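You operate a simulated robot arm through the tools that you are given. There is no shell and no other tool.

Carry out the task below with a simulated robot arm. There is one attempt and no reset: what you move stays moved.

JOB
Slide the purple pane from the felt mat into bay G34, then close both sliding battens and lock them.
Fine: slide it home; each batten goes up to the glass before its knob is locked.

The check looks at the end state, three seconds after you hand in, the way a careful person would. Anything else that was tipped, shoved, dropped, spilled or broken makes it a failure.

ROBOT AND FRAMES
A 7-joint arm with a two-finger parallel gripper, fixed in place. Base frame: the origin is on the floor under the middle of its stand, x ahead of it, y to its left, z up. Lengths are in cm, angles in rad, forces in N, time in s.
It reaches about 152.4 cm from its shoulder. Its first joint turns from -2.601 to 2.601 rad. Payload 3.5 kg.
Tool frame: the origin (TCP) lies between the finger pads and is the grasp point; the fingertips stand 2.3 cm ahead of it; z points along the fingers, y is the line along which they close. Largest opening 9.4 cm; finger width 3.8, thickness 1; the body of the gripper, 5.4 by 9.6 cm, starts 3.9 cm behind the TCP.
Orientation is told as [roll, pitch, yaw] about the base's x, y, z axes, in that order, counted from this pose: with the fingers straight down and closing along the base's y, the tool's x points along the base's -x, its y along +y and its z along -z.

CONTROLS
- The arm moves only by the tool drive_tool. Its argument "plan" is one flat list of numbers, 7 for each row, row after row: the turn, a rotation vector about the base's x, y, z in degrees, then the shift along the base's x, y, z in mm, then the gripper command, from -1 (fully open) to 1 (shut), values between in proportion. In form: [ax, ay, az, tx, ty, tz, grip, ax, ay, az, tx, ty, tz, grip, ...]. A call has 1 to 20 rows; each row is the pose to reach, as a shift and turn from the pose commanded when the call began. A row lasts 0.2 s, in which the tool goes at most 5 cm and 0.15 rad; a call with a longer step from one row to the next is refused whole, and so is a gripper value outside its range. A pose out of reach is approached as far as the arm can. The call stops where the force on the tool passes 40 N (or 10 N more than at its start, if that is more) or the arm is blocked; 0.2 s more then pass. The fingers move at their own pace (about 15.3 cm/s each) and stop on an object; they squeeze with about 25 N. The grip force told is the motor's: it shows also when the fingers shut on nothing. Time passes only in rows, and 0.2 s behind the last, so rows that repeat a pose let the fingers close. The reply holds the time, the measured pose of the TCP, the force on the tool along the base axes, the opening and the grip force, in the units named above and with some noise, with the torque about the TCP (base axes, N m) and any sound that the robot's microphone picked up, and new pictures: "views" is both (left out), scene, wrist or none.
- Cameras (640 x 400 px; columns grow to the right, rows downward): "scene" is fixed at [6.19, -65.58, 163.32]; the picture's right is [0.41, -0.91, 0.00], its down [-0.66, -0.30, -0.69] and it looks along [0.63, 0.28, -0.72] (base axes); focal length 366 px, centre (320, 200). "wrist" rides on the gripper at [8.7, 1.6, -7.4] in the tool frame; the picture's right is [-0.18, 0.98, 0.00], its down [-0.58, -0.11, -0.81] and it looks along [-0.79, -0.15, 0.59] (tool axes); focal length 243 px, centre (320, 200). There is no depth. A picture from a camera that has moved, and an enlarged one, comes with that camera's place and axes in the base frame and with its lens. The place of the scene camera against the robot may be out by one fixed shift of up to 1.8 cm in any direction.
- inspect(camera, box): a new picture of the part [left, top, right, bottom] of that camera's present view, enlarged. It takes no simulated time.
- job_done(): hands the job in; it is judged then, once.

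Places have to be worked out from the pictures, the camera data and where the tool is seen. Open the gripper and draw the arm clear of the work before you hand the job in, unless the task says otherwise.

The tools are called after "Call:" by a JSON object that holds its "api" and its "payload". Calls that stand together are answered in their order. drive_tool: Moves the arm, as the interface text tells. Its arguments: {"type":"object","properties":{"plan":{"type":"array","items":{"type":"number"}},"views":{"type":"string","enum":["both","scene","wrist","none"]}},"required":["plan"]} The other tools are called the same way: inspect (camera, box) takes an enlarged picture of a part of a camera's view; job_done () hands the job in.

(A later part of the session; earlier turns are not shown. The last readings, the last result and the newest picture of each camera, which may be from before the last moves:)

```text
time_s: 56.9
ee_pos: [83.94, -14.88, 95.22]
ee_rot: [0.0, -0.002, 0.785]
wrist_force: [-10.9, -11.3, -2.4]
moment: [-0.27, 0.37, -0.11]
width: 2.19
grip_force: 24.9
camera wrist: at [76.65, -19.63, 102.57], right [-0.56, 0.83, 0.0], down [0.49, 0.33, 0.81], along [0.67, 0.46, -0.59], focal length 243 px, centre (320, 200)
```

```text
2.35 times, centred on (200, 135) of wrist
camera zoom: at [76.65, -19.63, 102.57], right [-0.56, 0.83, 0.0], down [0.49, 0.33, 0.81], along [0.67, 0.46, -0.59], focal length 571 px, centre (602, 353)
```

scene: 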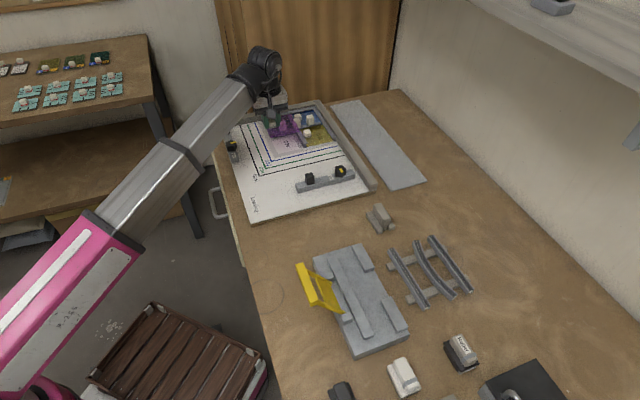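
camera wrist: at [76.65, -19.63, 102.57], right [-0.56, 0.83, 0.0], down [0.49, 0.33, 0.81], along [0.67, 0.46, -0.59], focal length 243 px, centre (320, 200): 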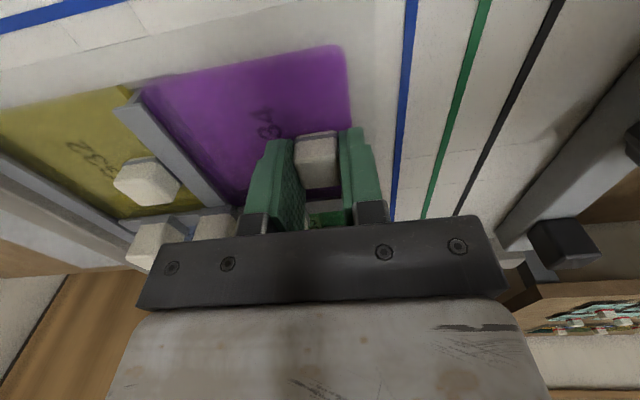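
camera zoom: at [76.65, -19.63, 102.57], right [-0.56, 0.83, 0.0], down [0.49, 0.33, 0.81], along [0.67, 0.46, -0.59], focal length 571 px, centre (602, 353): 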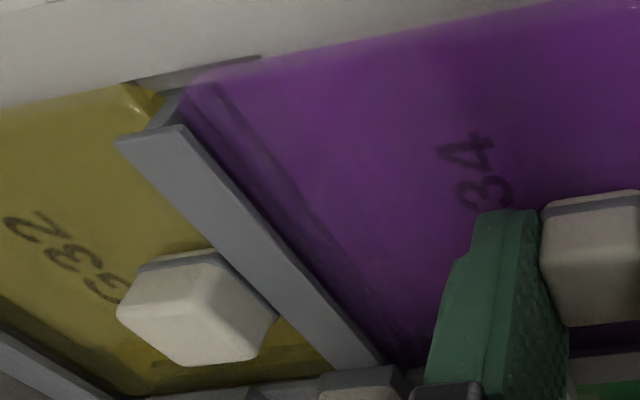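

The far web is reached (−p force about 16 N) and the pane's near edge is nearly in line with the yellow pane's edge. I ease the p load and push +q to seat the right edge.

Call:
{"api": "drive_tool", "payload": {"plan": [0, 0, 0, -0.8, -0.8, 0, 1, 0, 0, 0, -0.4, -1.2, 0, 1, 0, 0, 0, 0, -1.6, 0, 1, 0, 0, 0, 0.2, -1.8, 0, 1, 0, 0, 0, 0.2, -1.8, 0, 1], "views": "none"}}

```text
time_s: 58.1
ee_pos: [84.02, -14.89, 95.15]
ee_rot: [-0.001, -0.003, 0.786]
wrist_force: [-7.3, -2.9, -0.6]
moment: [-0.06, 0.22, -0.01]
width: 2.14
grip_force: 24.8
```

Call:
{"api": "drive_tool", "payload": {"plan": [0, 0, 0, 0.4, -0.4, 0, 1, 0, 0, 0, 0.8, -0.8, 0, 1, 0, 0, 0, 0.8, -0.8, 0, 1], "views": "none"}}

```text
time_s: 58.9
ee_pos: [84.17, -14.85, 95.07]
ee_rot: [-0.003, -0.004, 0.786]
wrist_force: [-5.5, -1.0, 2.3]
moment: [0.0, -0.01, -0.04]
width: 2.12
grip_force: 25.5
```

Loads are small in both directions and the pane is still creeping in. I push a bit more in both directions.

Call:
{"api": "drive_tool", "payload": {"plan": [0, 0, 0, 0.7, 0, 0, 1, 0, 0, 0, 1.4, 0, 0, 1, 0, 0, 0, 1.4, 0, 0, 1], "views": "none"}}

```text
time_s: 59.7
ee_pos: [84.24, -14.93, 95.05]
ee_rot: [0.0, -0.002, 0.785]
wrist_force: [-20.3, -0.3, -2.2]
moment: [-0.07, 0.62, 0.02]
width: 2.18
grip_force: 25.4
```

Both webs now push back with about 14 N each, so the pane is home. I relax the load and check with the camera.

Call:
{"api": "drive_tool", "payload": {"plan": [0, 0, 0, -0.8, 0, 0, 1, 0, 0, 0, -1.4, 0, 0, 1, 0, 0, 0, -1.4, 0, 0, 1], "views": "wrist"}}

Call:
{"api": "inspect", "payload": {"camera": "wrist", "box": [120, 40, 280, 220]}}

Call:
{"api": "inspect", "payload": {"camera": "wrist", "box": [290, 180, 400, 235]}}

```text
time_s: 60.5
ee_pos: [84.11, -14.91, 95.16]
ee_rot: [0.0, -0.004, 0.787]
wrist_force: [-16.3, 2.5, -2.6]
moment: [0.06, 0.55, -0.01]
width: 2.18
grip_force: 25.4
camera wrist: at [76.84, -19.83, 102.55], right [-0.57, 0.82, 0.0], down [0.49, 0.33, 0.81], along [0.67, 0.46, -0.59], focal length 243 px, centre (320, 200)
```

wrist: 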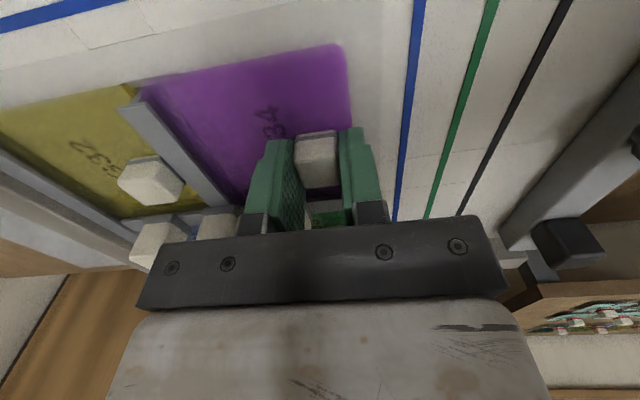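

```text
2.22 times, centred on (200, 130) of wrist
camera zoom: at [76.84, -19.83, 102.55], right [-0.57, 0.82, 0.0], down [0.49, 0.33, 0.81], along [0.67, 0.46, -0.59], focal length 539 px, centre (587, 356)
```

zoom: 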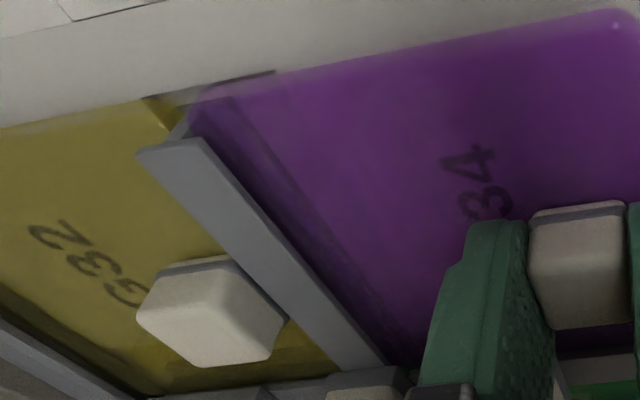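

```text
5.82 times, centred on (345, 208) of wrist
camera zoom: at [76.84, -19.83, 102.55], right [-0.57, 0.82, 0.0], down [0.49, 0.33, 0.81], along [0.67, 0.46, -0.59], focal length 1412 px, centre (174, 156)
```

zoom: 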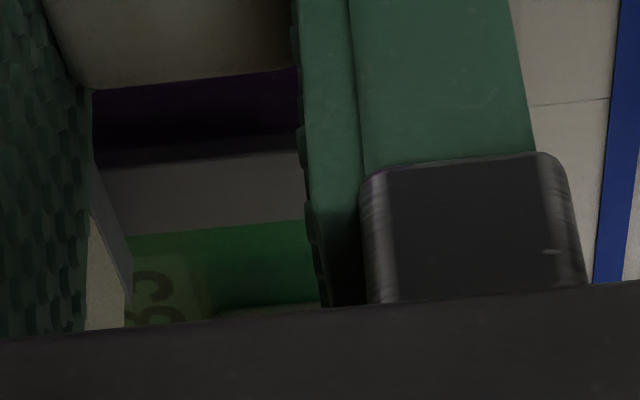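

The pane's near edge lines up with the groove edge, so it is fully in. I ease the side loads to a few newtons and lower the pane the last millimetre onto the bed before releasing.

Call:
{"api": "drive_tool", "payload": {"plan": [0, 0, 0, -0.7, 0.1, -0.5, 1, 0, 0, 0, -1.3, 0.3, -1, 1, 0, 0, 0, -1.3, 0.3, -1.5, 1, 0, 0, 0, -1.3, 0.3, -1.5, 1], "views": "none"}}

```text
time_s: 61.5
ee_pos: [84.16, -14.91, 94.99]
ee_rot: [-0.003, -0.005, 0.786]
wrist_force: [-0.8, 4.3, 13.8]
moment: [0.3, -0.26, 0.0]
width: 2.12
grip_force: 25.5
```

Pane seated, with 14 N vertical press. I relieve it and open the fingers, then check.

Call:
{"api": "drive_tool", "payload": {"plan": [0, 0, 0, 0, 0, 0.6, 1, 0, 0, 0, 0, 0, 1, 0.5, 0, 0, 0, 0, 0, 1, 0.2, 0, 0, 0, 0, 0, 1, 0, 0, 0, 0, 0, 0, 1, 0], "views": "wrist"}}

Call:
{"api": "inspect", "payload": {"camera": "wrist", "box": [120, 30, 420, 230]}}

```text
time_s: 62.7
ee_pos: [83.96, -14.95, 95.04]
ee_rot: [-0.002, -0.002, 0.786]
wrist_force: [0.5, 0.0, -0.3]
moment: [-0.02, -0.01, 0.02]
width: 4.67
grip_force: 0.1
camera wrist: at [76.66, -19.84, 102.45], right [-0.57, 0.82, 0.0], down [0.49, 0.33, 0.81], along [0.67, 0.46, -0.59], focal length 243 px, centre (320, 200)
```

wrist: 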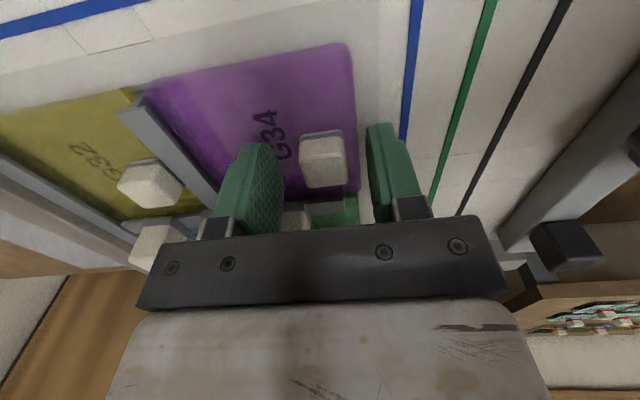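

```text
2.00 times, centred on (270, 130) of wrist
camera zoom: at [76.66, -19.84, 102.45], right [-0.57, 0.82, 0.0], down [0.49, 0.33, 0.81], along [0.67, 0.46, -0.59], focal length 485 px, centre (420, 340)
```

zoom: 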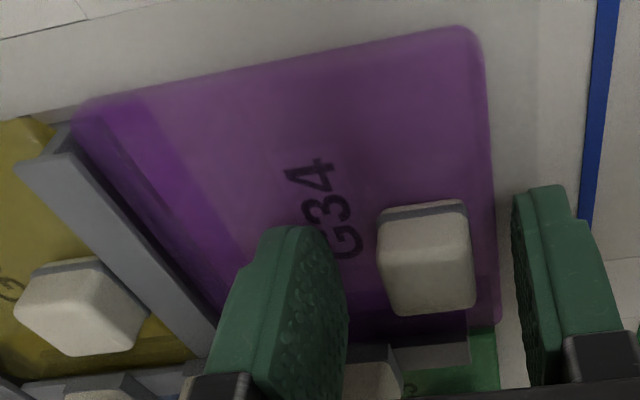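

The pane is released and lies flat in the bay, its left edge in line with the green pane's. I lift straight up and take a clear look.

Call:
{"api": "drive_tool", "payload": {"plan": [0, 0, 0, 0, 0, 5, 0, 0, 0, 0, 0, 0, 15, 0, 0, 0, 0, 0, 0, 35, 0, 0, 0, 0, -20, -20, 60, 0, 0, 0, 0, -40, -40, 75, 0, 0, 0, 0, -50, -50, 75, 0], "views": "both"}}

Call:
{"api": "inspect", "payload": {"camera": "wrist", "box": [160, 40, 448, 220]}}

Call:
{"api": "inspect", "payload": {"camera": "scene", "box": [240, 95, 360, 170]}}

```text
time_s: 64.1
ee_pos: [78.88, -19.89, 102.59]
ee_rot: [-0.003, -0.002, 0.788]
wrist_force: [-0.4, 0.4, -0.6]
moment: [0.01, -0.02, -0.01]
width: 4.66
grip_force: 0.2
camera wrist: at [71.66, -24.77, 110.02], right [-0.57, 0.82, 0.0], down [0.49, 0.33, 0.81], along [0.67, 0.46, -0.59], focal length 243 px, centre (320, 200)
```

scene: 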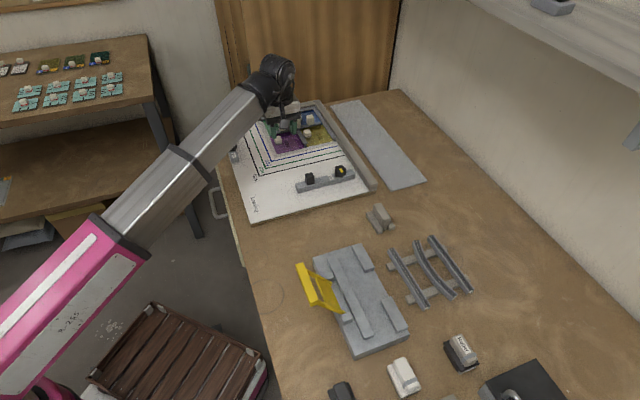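
wrist: 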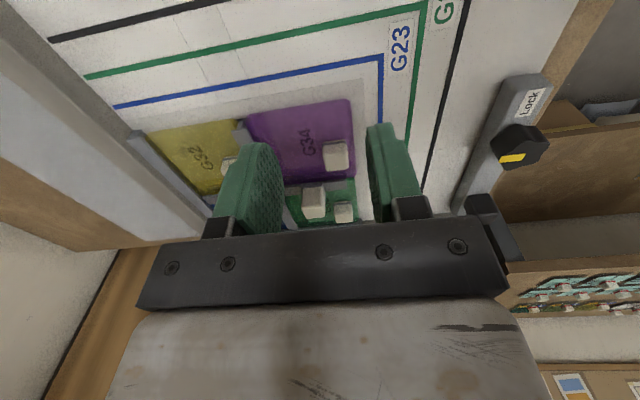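

```text
2.22 times, centred on (304, 130) of wrist
camera zoom: at [71.66, -24.77, 110.02], right [-0.57, 0.82, 0.0], down [0.49, 0.33, 0.81], along [0.67, 0.46, -0.59], focal length 539 px, centre (356, 356)
```

zoom: 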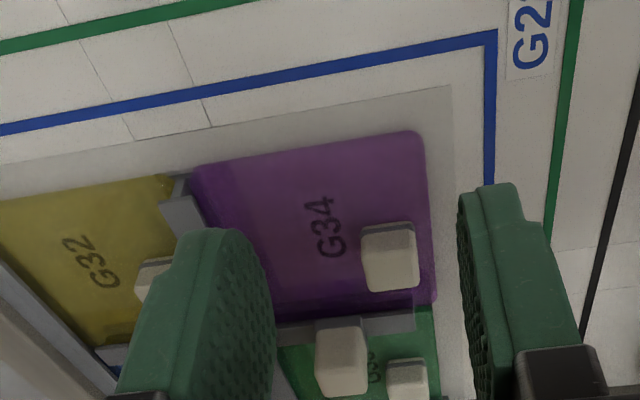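

```text
5.33 times, centred on (300, 132) of scene
camera zoom: at [6.19, -65.58, 163.32], right [0.41, -0.91, 0.0], down [-0.66, -0.3, -0.69], along [0.63, 0.28, -0.72], focal length 1952 px, centre (427, 560)
```

zoom: 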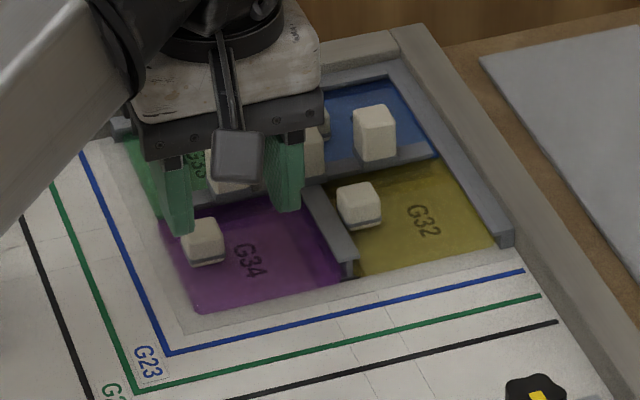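

The pane sits in bay G34 with its near and left edges collinear with the yellow and green panes. Next, the left batten: I move over to see its block and knob from close by.

Call:
{"api": "drive_tool", "payload": {"plan": [0, 0, 0, -15, 15, -10, -0.5, 0, 0, 0, -35, 35, -15, -1, 0, 0, 0, -55, 57, -15, -1, 0, 0, 0, -75, 78, -15, -1, 0, 0, 0, -90, 95, -15, -1, 0, 0, 0, -98, 102, -15, -1, 0, 0, 0, -98, 102, -15, -1], "views": "wrist"}}

Call:
{"api": "inspect", "payload": {"camera": "wrist", "box": [220, 20, 476, 220]}}

```text
time_s: 65.7
ee_pos: [69.16, -9.84, 101.1]
ee_rot: [-0.002, -0.002, 0.784]
wrist_force: [0.8, 0.2, 0.3]
moment: [0.01, -0.01, 0.0]
width: 9.4
grip_force: 0.1
camera wrist: at [61.87, -14.67, 108.5], right [-0.57, 0.82, 0.0], down [0.49, 0.33, 0.81], along [0.67, 0.46, -0.59], focal length 243 px, centre (320, 200)
```

wrist: 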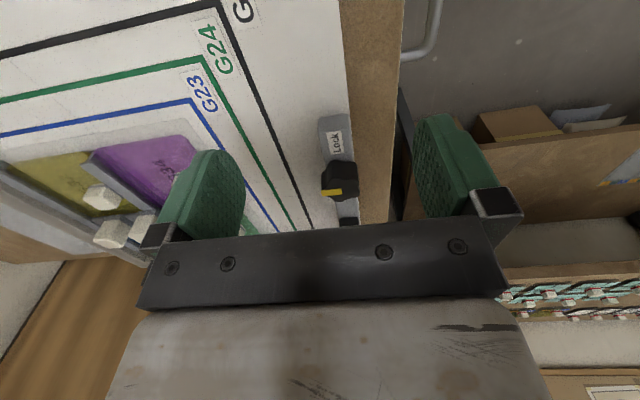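

```text
2.00 times, centred on (348, 120) of wrist
camera zoom: at [61.87, -14.67, 108.5], right [-0.57, 0.82, 0.0], down [0.49, 0.33, 0.81], along [0.67, 0.46, -0.59], focal length 485 px, centre (264, 360)
```

zoom: 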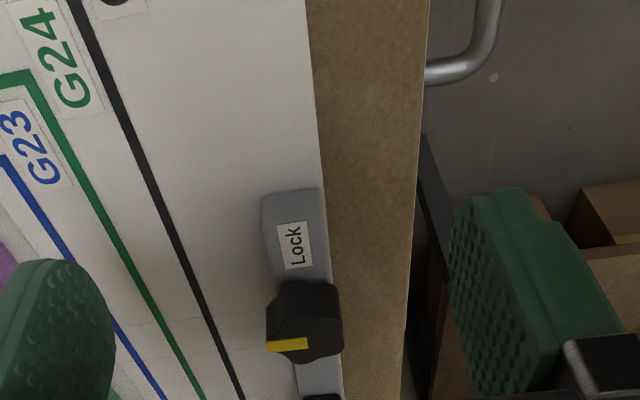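

I zoom in on the left batten's knob and block from here.

Call:
{"api": "inspect", "payload": {"camera": "wrist", "box": [296, 100, 396, 235]}}

Call:
{"api": "inspect", "payload": {"camera": "wrist", "box": [300, 150, 380, 235]}}

```text
2.96 times, centred on (346, 168) of wrist
camera zoom: at [61.87, -14.67, 108.5], right [-0.57, 0.82, 0.0], down [0.49, 0.33, 0.81], along [0.67, 0.46, -0.59], focal length 719 px, centre (243, 296)
```

zoom: 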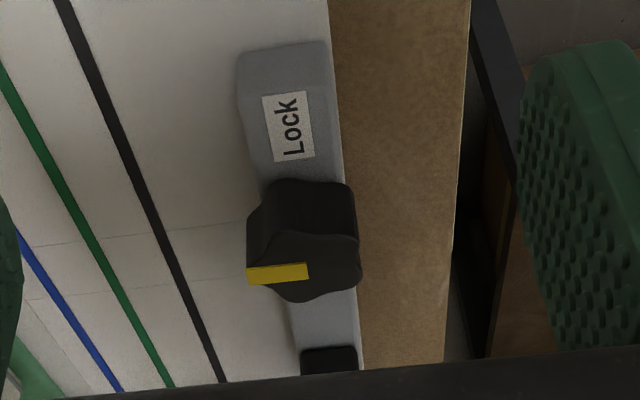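

```text
4.71 times, centred on (340, 192) of wrist
camera zoom: at [61.87, -14.67, 108.5], right [-0.57, 0.82, 0.0], down [0.49, 0.33, 0.81], along [0.67, 0.46, -0.59], focal length 1142 px, centre (226, 235)
```

zoom: 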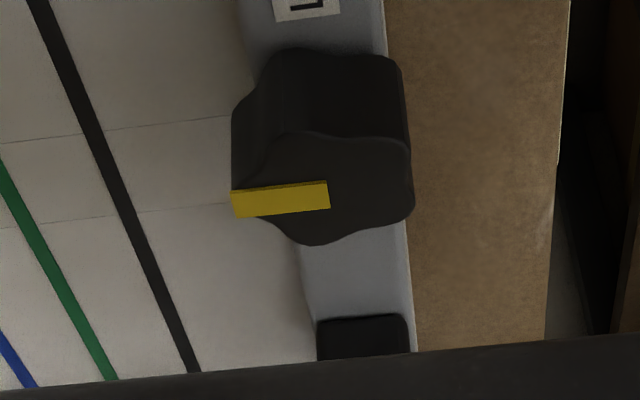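

The knob is about 3 cm wide with its top at z≈96.4, pointer toward +q; "Lock" lies at the near end, so it turns 90° clockwise. I move on to see the black block at the far end of this batten.

Call:
{"api": "drive_tool", "payload": {"plan": [0, 0, 0, 12, 12, 8, -1, 0, 0, 0, 28, 28, 12, -1, 0, 0, 0, 42, 42, 15, -1, 0, 0, 0, 50, 50, 15, -1, 0, 0, 0, 50, 50, 15, -1], "views": "wrist"}}

Call:
{"api": "inspect", "payload": {"camera": "wrist", "box": [250, 60, 410, 235]}}

Call:
{"api": "inspect", "payload": {"camera": "wrist", "box": [290, 120, 380, 225]}}

```text
time_s: 66.9
ee_pos: [74.06, -4.79, 102.46]
ee_rot: [-0.002, -0.003, 0.784]
wrist_force: [-0.3, 0.6, 1.4]
moment: [0.01, 0.06, 0.01]
width: 9.4
grip_force: 0.2
camera wrist: at [66.86, -9.7, 109.91], right [-0.57, 0.82, 0.0], down [0.49, 0.33, 0.81], along [0.67, 0.46, -0.59], focal length 243 px, centre (320, 200)
```

wrist: 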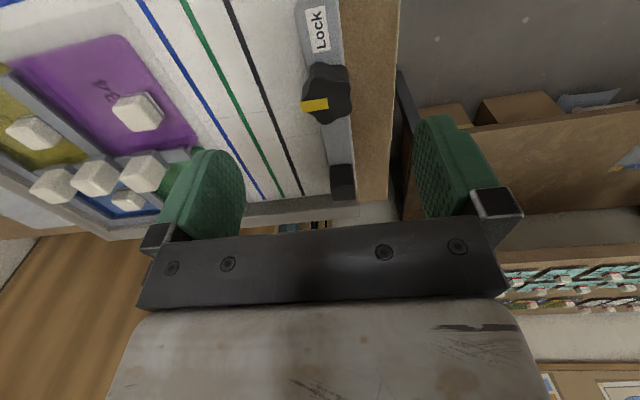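

```text
2.29 times, centred on (330, 148) of wrist
camera zoom: at [66.86, -9.7, 109.91], right [-0.57, 0.82, 0.0], down [0.49, 0.33, 0.81], along [0.67, 0.46, -0.59], focal length 555 px, centre (297, 320)
```

zoom: 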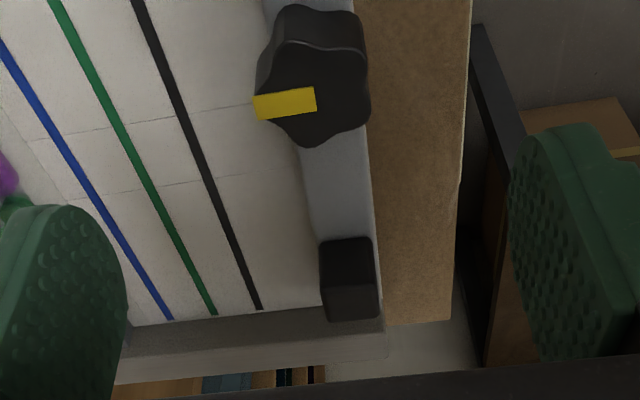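

```text
3.81 times, centred on (335, 172) of wrist
camera zoom: at [66.86, -9.7, 109.91], right [-0.57, 0.82, 0.0], down [0.49, 0.33, 0.81], along [0.67, 0.46, -0.59], focal length 924 px, centre (263, 305)
```

zoom: 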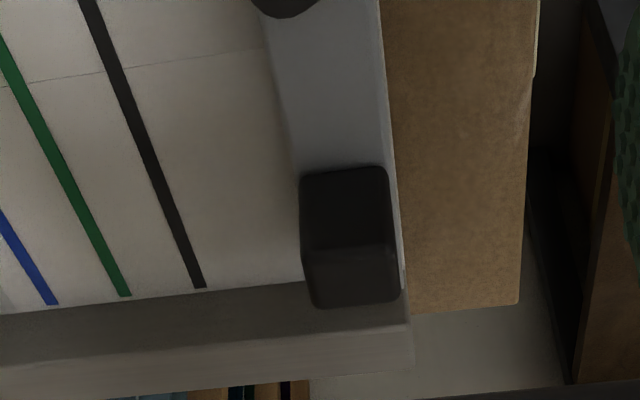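

The block is about 2 cm square, centred at p≈57.3, q≈55.2 with its top at z≈96.8. I close the gripper and go down on the block's outer (−q) side so that I can push the batten toward the glass.

Call:
{"api": "drive_tool", "payload": {"plan": [0, 0, 0, 5, 20, 0, 0, 0, 0, 0, 10, 45, 0, 1, 0, 0, 0, 18, 70, 0, 1, 0, 0, 0, 25, 92, 0, 1, 0, 0, 0, 25, 92, -15, 1, 0, 0, 0, 25, 92, -30, 1, 0, 0, 0, 25, 92, -42, 1, 0, 0, 0, 25, 92, -50, 1, 0, 0, 0, 25, 92, -50, 1], "views": "both"}}

Call:
{"api": "inspect", "payload": {"camera": "wrist", "box": [200, 80, 420, 235]}}

Call:
{"api": "inspect", "payload": {"camera": "scene", "box": [200, 80, 300, 170]}}

```text
time_s: 68.9
ee_pos: [76.74, 4.54, 97.53]
ee_rot: [-0.002, -0.003, 0.787]
wrist_force: [-0.1, -0.1, 0.9]
moment: [0.0, -0.01, 0.0]
width: 0.01
grip_force: 24.9
camera wrist: at [69.4, -0.36, 104.9], right [-0.57, 0.82, 0.0], down [0.49, 0.33, 0.81], along [0.67, 0.46, -0.59], focal length 243 px, centre (320, 200)
```

scene: 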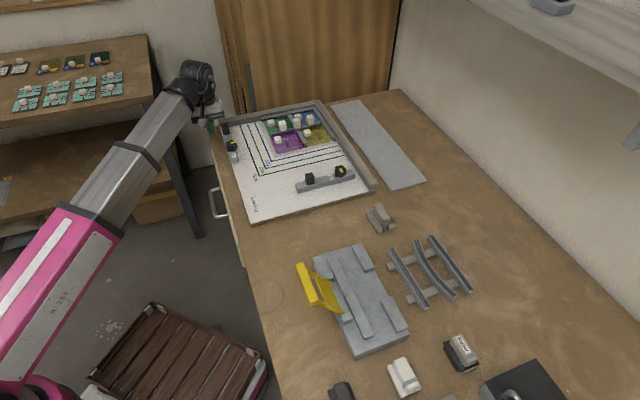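
wrist: 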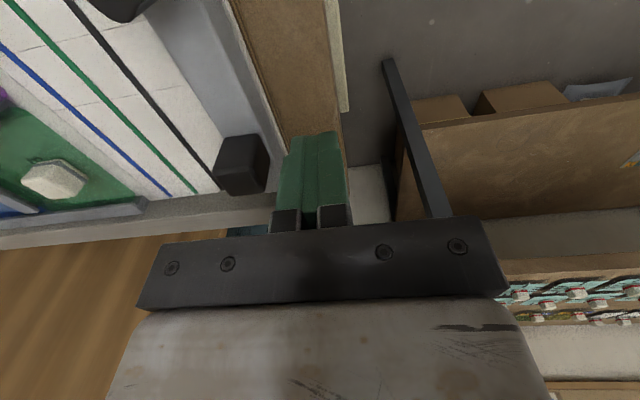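

```text
2.58 times, centred on (310, 158) of wrist
camera zoom: at [69.4, -0.36, 104.9], right [-0.57, 0.82, 0.0], down [0.49, 0.33, 0.81], along [0.67, 0.46, -0.59], focal length 626 px, centre (346, 310)
```

zoom: 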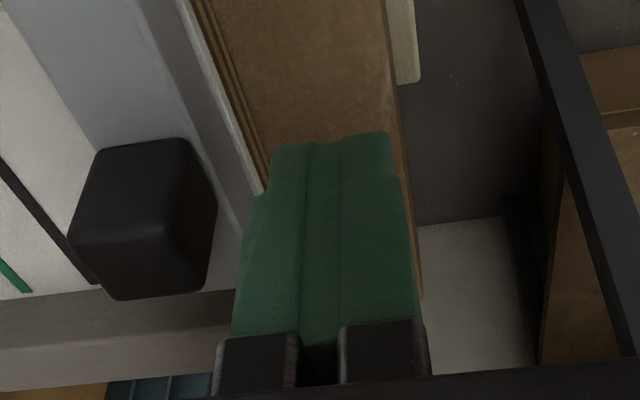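

```text
4.44 times, centred on (250, 125) of scene
camera zoom: at [6.19, -65.58, 163.32], right [0.41, -0.91, 0.0], down [-0.66, -0.3, -0.69], along [0.63, 0.28, -0.72], focal length 1627 px, centre (631, 533)
```

zoom: 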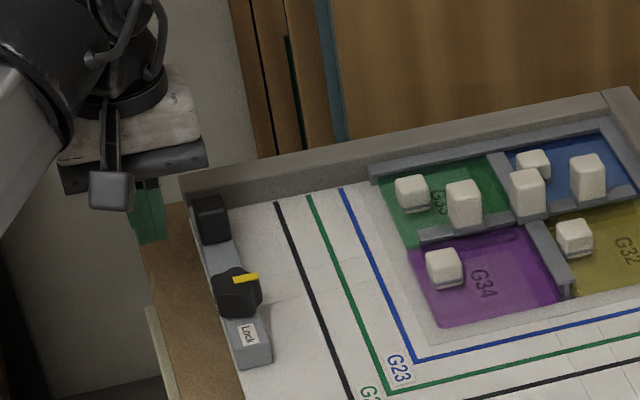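

The closed fingers are beside the block at the right height (tips at z≈95.2) and aligned in p. I push slowly in +q and watch the batten move.

Call:
{"api": "drive_tool", "payload": {"plan": [0, 0, 0, 3.5, -3.5, 0, 1, 0, 0, 0, 7.1, -7.1, 0, 1, 0, 0, 0, 10.6, -10.6, 0, 1, 0, 0, 0, 12.7, -12.7, 0, 1, 0, 0, 0, 14.8, -14.8, 0, 1, 0, 0, 0, 17, -17, 0, 1, 0, 0, 0, 19.1, -19.1, 0, 1, 0, 0, 0, 21.9, -21.9, 0, 1, 0, 0, 0, 24.7, -24.7, 0, 1, 0, 0, 0, 28.3, -28.3, 0, 1, 0, 0, 0, 28.3, -28.3, 0, 1], "views": "wrist"}}

```text
time_s: 71.3
ee_pos: [79.48, 1.63, 97.51]
ee_rot: [-0.003, -0.001, 0.786]
wrist_force: [1.3, 0.3, 0.2]
moment: [0.0, 0.02, 0.0]
width: 0.02
grip_force: 25.2
camera wrist: at [72.26, -3.26, 104.94], right [-0.57, 0.82, 0.0], down [0.49, 0.33, 0.81], along [0.67, 0.46, -0.59], focal length 243 px, centre (320, 200)
```

wrist: 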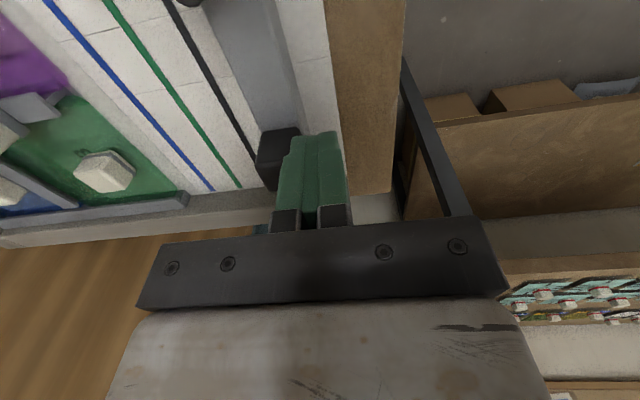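

The batten slides easily (about 1 N). I keep pushing another 8 cm at moderate speed.

Call:
{"api": "drive_tool", "payload": {"plan": [0, 0, 0, 2.1, -2.1, 0, 1, 0, 0, 0, 5.7, -5.7, 0, 1, 0, 0, 0, 9.9, -9.9, 0, 1, 0, 0, 0, 14.1, -14.1, 0, 1, 0, 0, 0, 18.4, -18.4, 0, 1, 0, 0, 0, 22.6, -22.6, 0, 1, 0, 0, 0, 26.9, -26.9, 0, 1, 0, 0, 0, 31.1, -31.1, 0, 1, 0, 0, 0, 35.4, -35.4, 0, 1, 0, 0, 0, 39.6, -39.6, 0, 1, 0, 0, 0, 43.8, -43.8, 0, 1, 0, 0, 0, 48.1, -48.1, 0, 1, 0, 0, 0, 52.3, -52.3, 0, 1, 0, 0, 0, 55.2, -55.2, 0, 1, 0, 0, 0, 56.6, -56.6, 0, 1, 0, 0, 0, 56.6, -56.6, 0, 1], "views": "both"}}

Call:
{"api": "inspect", "payload": {"camera": "scene", "box": [210, 85, 330, 175]}}

```text
time_s: 74.7
ee_pos: [85.26, -4.09, 97.67]
ee_rot: [-0.003, -0.002, 0.788]
wrist_force: [0.1, 0.1, -0.3]
moment: [-0.01, 0.01, 0.01]
width: 0.0
grip_force: 25.4
camera wrist: at [77.96, -8.9, 105.02], right [-0.57, 0.82, 0.0], down [0.49, 0.33, 0.81], along [0.67, 0.46, -0.59], focal length 243 px, centre (320, 200)
```

scene: 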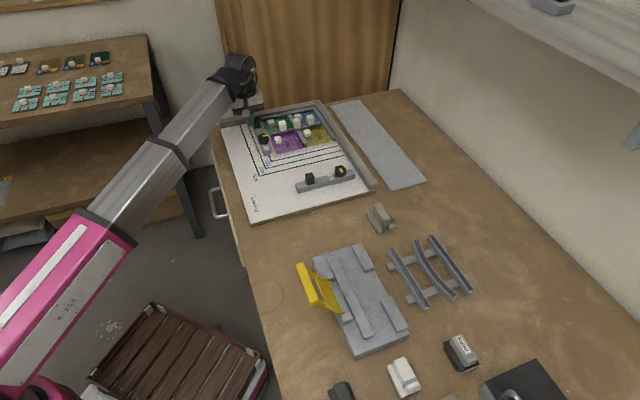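
wrist: 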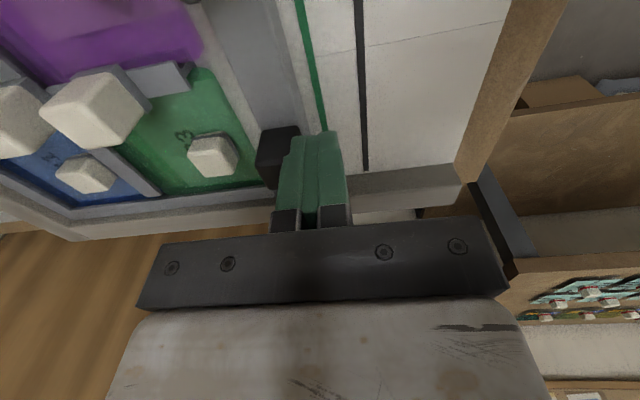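

```text
4.44 times, centred on (270, 130) of scene
camera zoom: at [6.19, -65.58, 163.32], right [0.41, -0.91, 0.0], down [-0.66, -0.3, -0.69], along [0.63, 0.28, -0.72], focal length 1627 px, centre (542, 511)
```

zoom: 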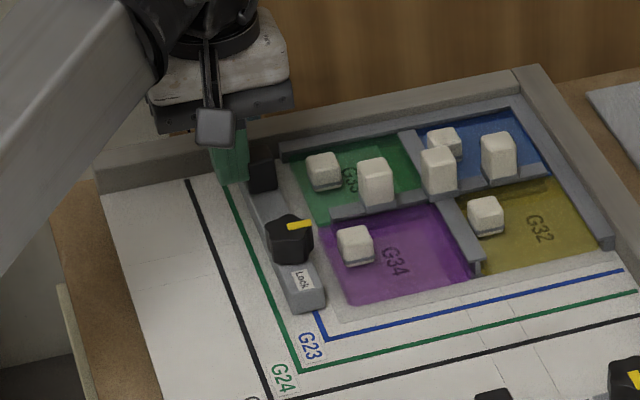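

About 1.5 cm remains to the glass edge. I creep forward at 2 mm per row, then 1 mm.

Call:
{"api": "drive_tool", "payload": {"plan": [0, 0, 0, 1.4, -1.4, 0, 1, 0, 0, 0, 2.8, -2.8, 0, 1, 0, 0, 0, 4.2, -4.2, 0, 1, 0, 0, 0, 5.7, -5.7, 0, 1, 0, 0, 0, 7.1, -7.1, 0, 1, 0, 0, 0, 8.1, -8.1, 0, 1, 0, 0, 0, 8.5, -8.5, 0, 1, 0, 0, 0, 8.5, -8.5, 0, 1], "views": "wrist"}}

Call:
{"api": "inspect", "payload": {"camera": "wrist", "box": [120, 0, 320, 200]}}

```text
time_s: 76.5
ee_pos: [85.91, -4.83, 97.64]
ee_rot: [-0.003, -0.001, 0.785]
wrist_force: [-1.3, -0.4, -0.3]
moment: [0.01, -0.01, -0.01]
width: 0.0
grip_force: 24.6
camera wrist: at [78.75, -9.75, 105.02], right [-0.57, 0.82, 0.0], down [0.49, 0.33, 0.81], along [0.67, 0.46, -0.59], focal length 243 px, centre (320, 200)
```

wrist: 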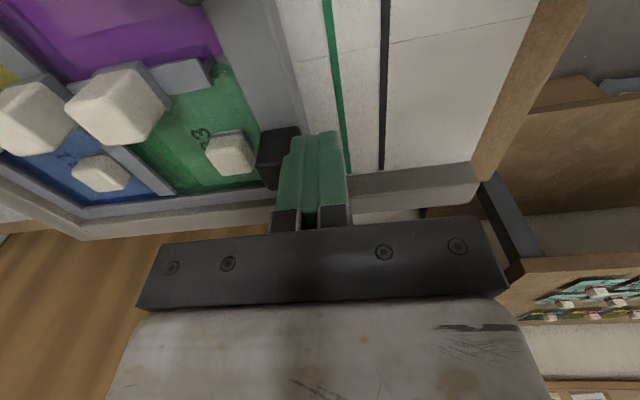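

```text
2.00 times, centred on (220, 100) of wrist
camera zoom: at [78.75, -9.75, 105.02], right [-0.57, 0.82, 0.0], down [0.49, 0.33, 0.81], along [0.67, 0.46, -0.59], focal length 485 px, centre (520, 400)
```

zoom: 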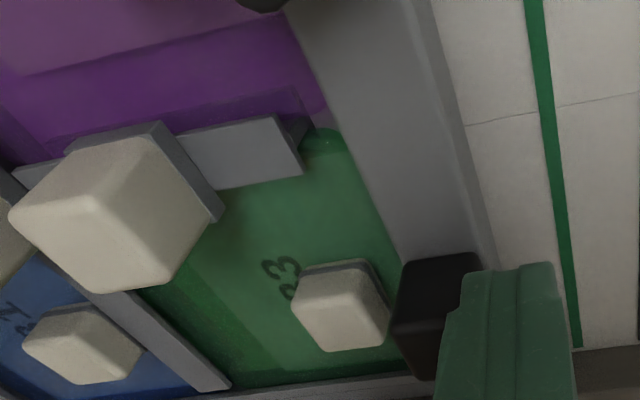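

Call:
{"api": "drive_tool", "payload": {"plan": [0, 0, 0, 0.7, -0.7, 0, 1, 0, 0, 0, 1.4, -1.4, 0, 1, 0, 0, 0, 2.1, -2.1, 0, 1, 0, 0, 0, 2.8, -2.8, 0, 1, 0, 0, 0, 2.8, -2.8, 0, 1], "views": "none"}}

Call:
{"api": "drive_tool", "payload": {"plan": [0, 0, 0, 0.7, -0.7, 0, 1, 0, 0, 0, 1.4, -1.4, 0, 1, 0, 0, 0, 1.4, -1.4, 0, 1], "views": "none"}}

```text
time_s: 77.7
ee_pos: [86.3, -5.15, 97.6]
ee_rot: [-0.002, -0.004, 0.785]
wrist_force: [-0.7, 1.7, 1.3]
moment: [0.02, -0.01, -0.02]
width: 0.01
grip_force: 24.7
```

```text
time_s: 78.5
ee_pos: [86.47, -5.26, 97.58]
ee_rot: [-0.002, -0.004, 0.787]
wrist_force: [-0.9, -0.1, 0.0]
moment: [-0.02, 0.01, 0.01]
width: 0.01
grip_force: 25.2
```

Call:
{"api": "drive_tool", "payload": {"plan": [0, 0, 0, 0.7, -0.7, 0, 1, 0, 0, 0, 1.4, -1.4, 0, 1, 0, 0, 0, 1.4, -1.4, 0, 1], "views": "none"}}

Call:
{"api": "drive_tool", "payload": {"plan": [0, 0, 0, 0.7, -0.7, 0, 1, 0, 0, 0, 1.4, -1.4, 0, 1, 0, 0, 0, 1.4, -1.4, 0, 1], "views": "wrist"}}

Call:
{"api": "inspect", "payload": {"camera": "wrist", "box": [120, 0, 320, 200]}}

```text
time_s: 79.3
ee_pos: [86.57, -5.34, 97.61]
ee_rot: [-0.001, -0.003, 0.787]
wrist_force: [-5.5, 5.4, 4.3]
moment: [0.05, 0.12, -0.11]
width: 0.0
grip_force: 24.7
```

```text
time_s: 80.1
ee_pos: [86.57, -5.56, 97.46]
ee_rot: [0.002, -0.003, 0.785]
wrist_force: [-18.5, 21.8, 3.3]
moment: [0.27, 0.25, 0.0]
width: 0.01
grip_force: 25.0
camera wrist: at [79.29, -10.29, 104.98], right [-0.57, 0.82, 0.0], down [0.49, 0.33, 0.81], along [0.66, 0.46, -0.59], focal length 243 px, centre (320, 200)
```

wrist: 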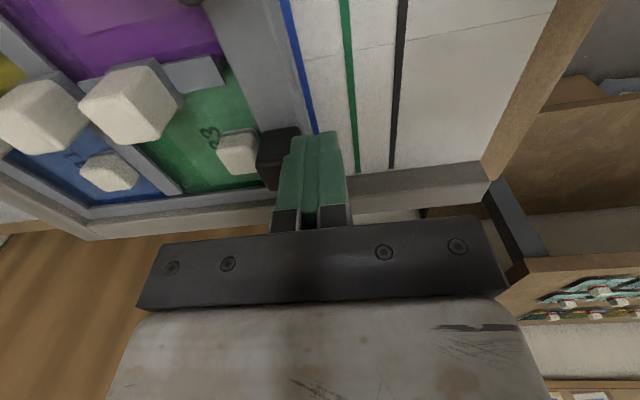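

```text
2.00 times, centred on (220, 100) of wrist
camera zoom: at [79.29, -10.29, 104.98], right [-0.57, 0.82, 0.0], down [0.49, 0.33, 0.81], along [0.66, 0.46, -0.59], focal length 485 px, centre (520, 400)
```

zoom: 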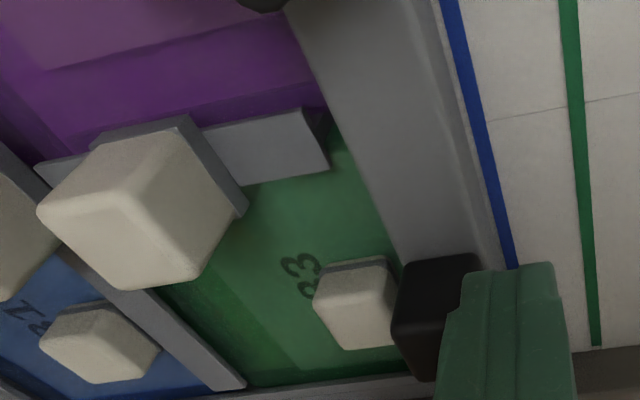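

The left batten is pressed against the glass (28 N stop). I back off 1.5 cm, rise, and go look at its knob.

Call:
{"api": "drive_tool", "payload": {"plan": [0, 0, 0, -2, 2, 0, 1, 0, 0, 0, -6, 6, 0, 1, 0, 0, 0, -12, 12, 10, 1, 0, 0, 0, -20, 14, 30, 1, 0, 0, 0, -40, 0, 45, 0, 0, 0, 0, -65, -25, 50, -0.5, 0, 0, 0, -85, -50, 50, -0.5, 0, 0, 0, -98, -68, 48, -0.5, 0, 0, 0, -98, -68, 48, -0.5], "views": "both"}}

Call:
{"api": "inspect", "payload": {"camera": "wrist", "box": [220, 40, 420, 230]}}

Call:
{"api": "inspect", "payload": {"camera": "scene", "box": [210, 95, 330, 185]}}

```text
time_s: 82.1
ee_pos: [77.03, -12.5, 102.43]
ee_rot: [-0.002, -0.001, 0.786]
wrist_force: [0.3, 0.3, 0.5]
moment: [0.0, 0.0, -0.05]
width: 7.08
grip_force: 0.1
camera wrist: at [69.68, -17.38, 109.82], right [-0.57, 0.82, 0.0], down [0.49, 0.33, 0.81], along [0.67, 0.46, -0.59], focal length 243 px, centre (320, 200)
```

scene: 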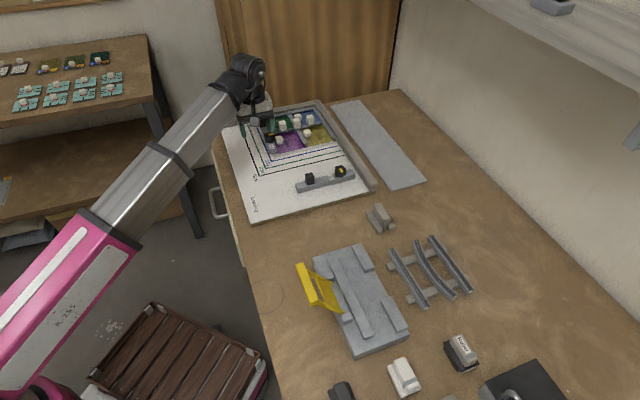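
wrist: 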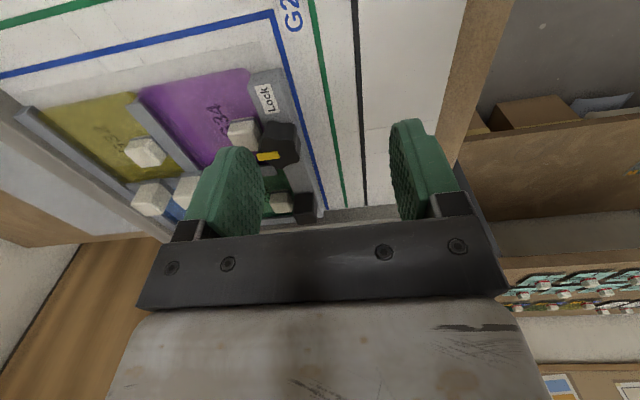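

```text
2.11 times, centred on (320, 135) of wrist
camera zoom: at [69.68, -17.38, 109.82], right [-0.57, 0.82, 0.0], down [0.49, 0.33, 0.81], along [0.67, 0.46, -0.59], focal length 511 px, centre (320, 337)
```

zoom: 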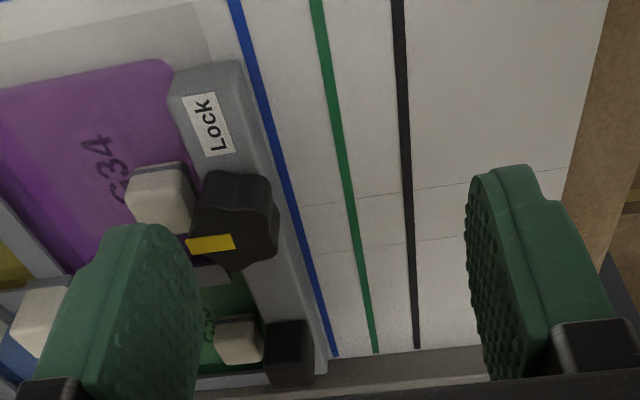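

```text
4.44 times, centred on (270, 140) of scene
camera zoom: at [6.19, -65.58, 163.32], right [0.41, -0.91, 0.0], down [-0.66, -0.3, -0.69], along [0.63, 0.28, -0.72], focal length 1627 px, centre (542, 467)
```

zoom: 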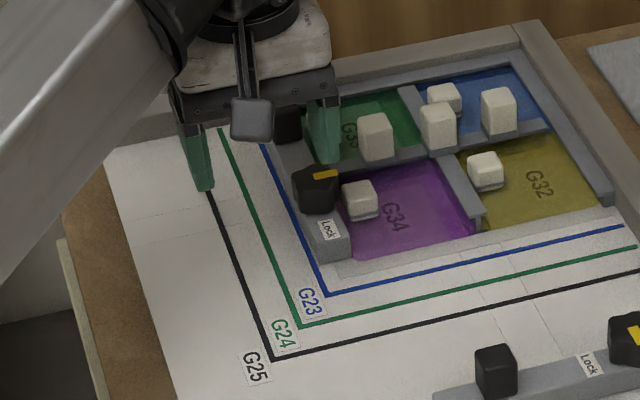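

The left batten stands against the glass. Its knob is at p≈48.6, q≈66.75. I position over it with the gripper open to 5.5 cm and check before lowering, keeping the tips above the purple pane's handle.

Call:
{"api": "drive_tool", "payload": {"plan": [0, 0, 0, 15, -1, 0, -0.17, 0, 0, 0, 32, -3, 0, -0.17, 0, 0, 0, 46, -4, 0, -0.17, 0, 0, 0, 46, -4, -10, -0.17, 0, 0, 0, 46, -4, -20, -0.17, 0, 0, 0, 46, -4, -25, -0.17, 0, 0, 0, 46, -4, -25, -0.17], "views": "wrist"}}

Call:
{"api": "inspect", "payload": {"camera": "wrist", "box": [220, 80, 420, 235]}}

```text
time_s: 83.7
ee_pos: [81.45, -12.64, 99.74]
ee_rot: [-0.002, -0.004, 0.787]
wrist_force: [0.1, -1.2, -0.6]
moment: [-0.01, -0.01, -0.03]
width: 5.49
grip_force: 0.1
camera wrist: at [74.15, -17.6, 107.23], right [-0.57, 0.82, 0.0], down [0.49, 0.33, 0.81], along [0.67, 0.46, -0.59], focal length 243 px, centre (320, 200)
```

wrist: 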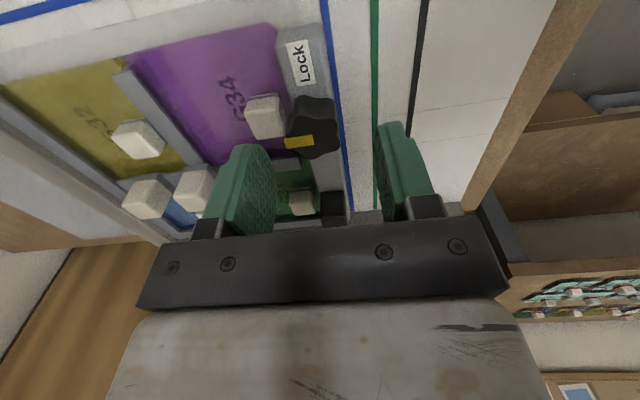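

```text
2.58 times, centred on (320, 158) of wrist
camera zoom: at [74.15, -17.6, 107.23], right [-0.57, 0.82, 0.0], down [0.49, 0.33, 0.81], along [0.67, 0.46, -0.59], focal length 626 px, centre (320, 310)
```

zoom: 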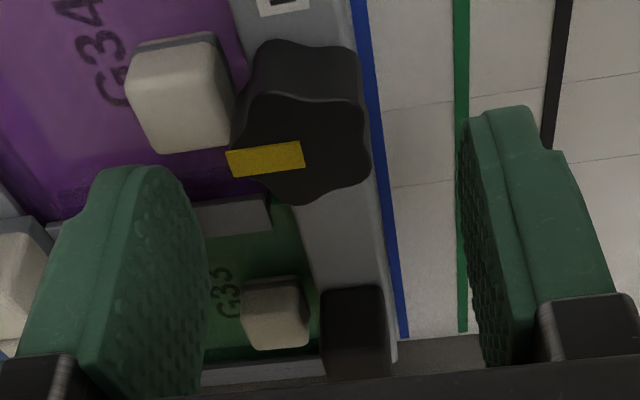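

The tool needs about 4 mm more in +q to be centred with a slight bias toward the glass. I shift and lower to z=97.5, with the tips staying just above the purple handle's top.

Call:
{"api": "drive_tool", "payload": {"plan": [0, 0, 0, 3.2, -3.2, 0, -0.17, 0, 0, 0, 3.2, -3.2, -8, -0.17, 0, 0, 0, 3.2, -3.2, -15, -0.17, 0, 0, 0, 3.2, -3.2, -20, -0.17, 0, 0, 0, 3.2, -3.2, -22, -0.17, 0, 0, 0, 3.2, -3.2, -22, -0.17], "views": "wrist"}}

Call:
{"api": "inspect", "payload": {"camera": "wrist", "box": [220, 90, 420, 235]}}

```text
time_s: 85.1
ee_pos: [81.88, -13.09, 97.67]
ee_rot: [-0.001, -0.003, 0.785]
wrist_force: [-0.2, 0.0, -0.1]
moment: [0.0, -0.02, 0.0]
width: 5.49
grip_force: 0.1
camera wrist: at [74.59, -17.96, 105.06], right [-0.57, 0.82, 0.0], down [0.49, 0.33, 0.81], along [0.67, 0.46, -0.59], focal length 243 px, centre (320, 200)
```

wrist: 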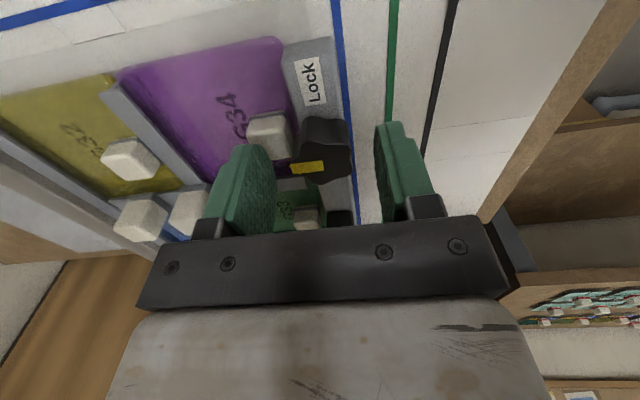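

```text
2.76 times, centred on (320, 162) of wrist
camera zoom: at [74.59, -17.96, 105.06], right [-0.57, 0.82, 0.0], down [0.49, 0.33, 0.81], along [0.67, 0.46, -0.59], focal length 669 px, centre (320, 303)
```

zoom: 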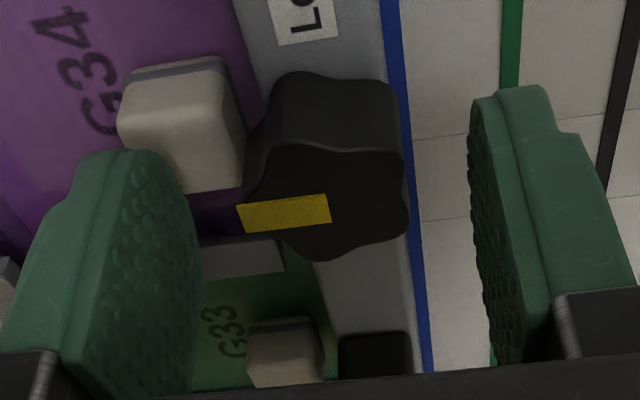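

Centred with a 2 mm bias toward the glass. I lower 2 mm more and close on the knob.

Call:
{"api": "drive_tool", "payload": {"plan": [0, 0, 0, 0, 0, -1, -0.17, 0, 0, 0, 0, 0, -2.5, -0.17, 0, 0, 0, 0, 0, -2.5, 0.1, 0, 0, 0, 0, 0, -2.5, 0.3, 0, 0, 0, 0, 0, -2.5, 0.6, 0, 0, 0, 0, 0, -2.5, 1, 0, 0, 0, 0, 0, -2.5, 1], "views": "wrist"}}

Call:
{"api": "inspect", "payload": {"camera": "wrist", "box": [220, 90, 420, 235]}}

```text
time_s: 86.7
ee_pos: [81.72, -13.03, 97.45]
ee_rot: [-0.001, -0.001, 0.787]
wrist_force: [-2.6, 2.7, -1.6]
moment: [0.2, 0.05, -0.05]
width: 3.18
grip_force: 44.8
camera wrist: at [74.57, -17.96, 104.81], right [-0.57, 0.82, 0.0], down [0.49, 0.33, 0.81], along [0.67, 0.46, -0.59], focal length 243 px, centre (320, 200)
```

wrist: 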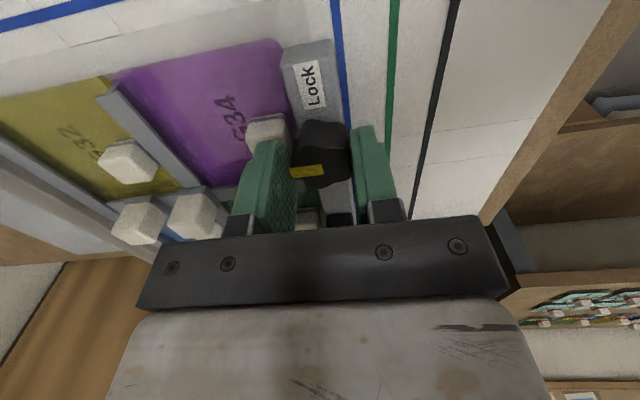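

```text
2.76 times, centred on (320, 162) of wrist
camera zoom: at [74.57, -17.96, 104.81], right [-0.57, 0.82, 0.0], down [0.49, 0.33, 0.81], along [0.67, 0.46, -0.59], focal length 669 px, centre (320, 303)
```

zoom: 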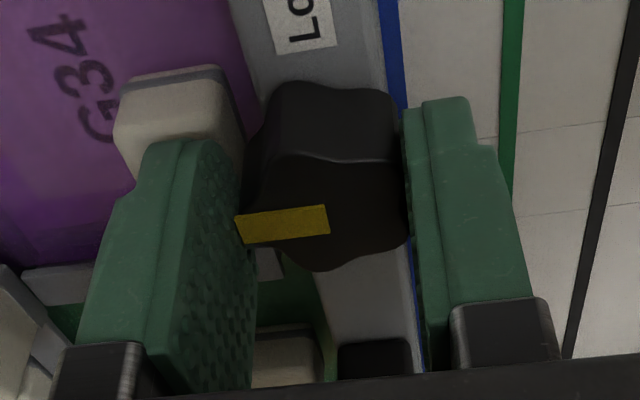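

Gripped (3.18 cm). I turn clockwise (−z) 30° first and check that the pointer follows.

Call:
{"api": "drive_tool", "payload": {"plan": [0, 0, -3, 0, 0, 0, 1, 0, 0, -8, 0, 0, 0, 1, 0, 0, -14, 0, 0, 0, 1, 0, 0, -20, 0, 0, 0, 1, 0, 0, -26, 0, 0, 0, 1, 0, 0, -30, 0, 0, 0, 1, 0, 0, -30, 0, 0, 0, 1], "views": "wrist"}}

Call:
{"api": "inspect", "payload": {"camera": "wrist", "box": [220, 60, 420, 235]}}

```text
time_s: 88.3
ee_pos: [81.78, -12.91, 97.35]
ee_rot: [0.001, -0.001, 0.261]
wrist_force: [-8.7, 7.9, 11.0]
moment: [0.2, 0.09, 0.01]
width: 3.14
grip_force: 45.1
camera wrist: at [72.96, -13.61, 104.81], right [-0.08, 1.0, 0.0], down [0.59, 0.04, 0.81], along [0.81, 0.06, -0.59], focal length 243 px, centre (320, 200)
```

wrist: 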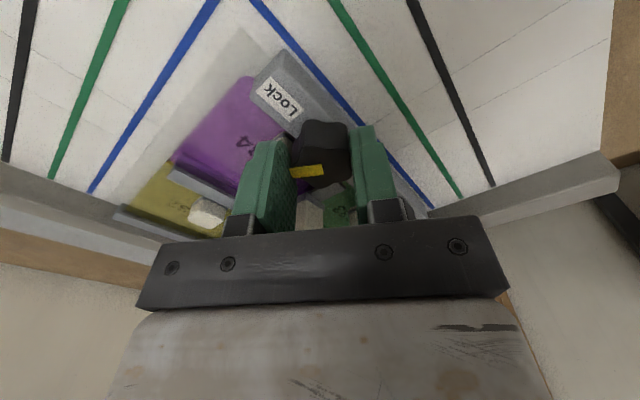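

```text
2.29 times, centred on (320, 148) of wrist
camera zoom: at [72.96, -13.61, 104.81], right [-0.08, 1.0, 0.0], down [0.59, 0.04, 0.81], along [0.81, 0.06, -0.59], focal length 555 px, centre (320, 320)
```

zoom: 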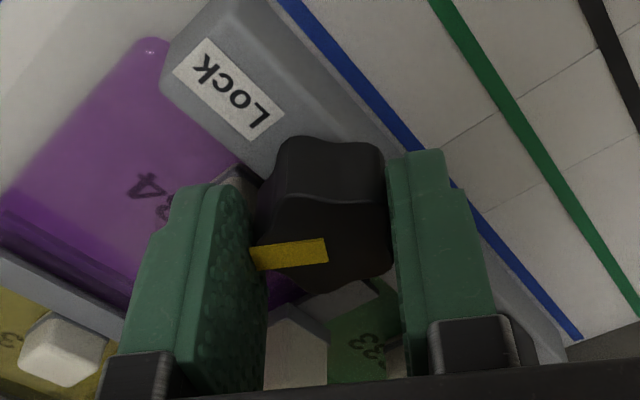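

The pointer turns with the gripper. There is 11 N of upward force (a tip may be brushing the purple handle), so I raise 2 mm and continue the turn.

Call:
{"api": "drive_tool", "payload": {"plan": [0, 0, 0, 0, 0, 1.5, 1, 0, 0, 0, 0, 0, 2.5, 1, 0, 0, 0, 0, 0, 2.5, 1], "views": "none"}}

Call:
{"api": "drive_tool", "payload": {"plan": [0, 0, -4, 0, 0, 0, 1, 0, 0, -10, 0, 0, 0, 1, 0, 0, -16, 0, 0, 0, 1, 0, 0, -22, 0, 0, 0, 1, 0, 0, -28, 0, 0, 0, 1, 0, 0, -32, 0, 0, 0, 1, 0, 0, -32, 0, 0, 0, 1], "views": "wrist"}}

Call:
{"api": "inspect", "payload": {"camera": "wrist", "box": [220, 60, 420, 235]}}

```text
time_s: 89.2
ee_pos: [81.63, -13.04, 97.39]
ee_rot: [-0.001, 0.002, 0.264]
wrist_force: [-0.3, 1.9, -7.8]
moment: [-0.14, 0.01, 0.0]
width: 3.13
grip_force: 45.2
stopped in row 3: the force on the tool passed its limit at 41 N (the readings are from after the stop); the commanded pose is now the measured one
```

```text
time_s: 90.8
ee_pos: [81.75, -12.84, 97.47]
ee_rot: [0.0, 0.001, -0.295]
wrist_force: [-3.6, 14.4, -5.3]
moment: [0.07, 0.51, 0.0]
width: 3.12
grip_force: 44.8
camera wrist: at [73.92, -8.78, 104.86], right [0.46, 0.89, 0.0], down [0.53, -0.27, 0.81], along [0.71, -0.37, -0.59], focal length 243 px, centre (320, 200)
```

wrist: 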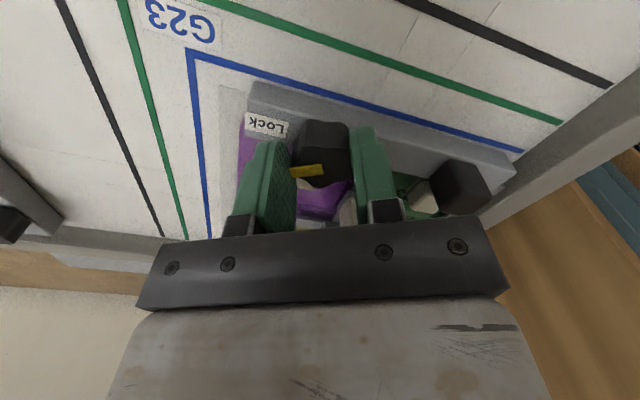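

```text
2.29 times, centred on (320, 148) of wrist
camera zoom: at [73.92, -8.78, 104.86], right [0.46, 0.89, 0.0], down [0.53, -0.27, 0.81], along [0.71, -0.37, -0.59], focal length 555 px, centre (320, 320)
```

zoom: 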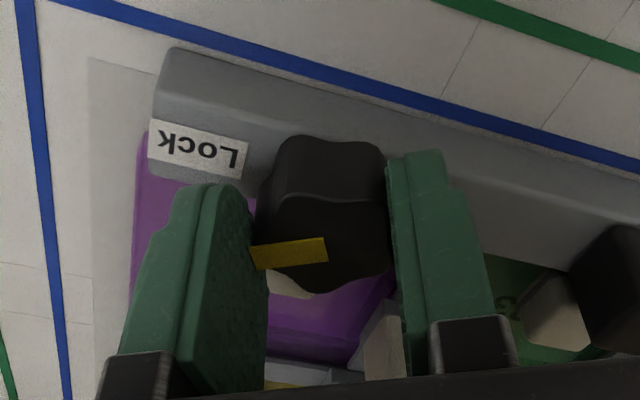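

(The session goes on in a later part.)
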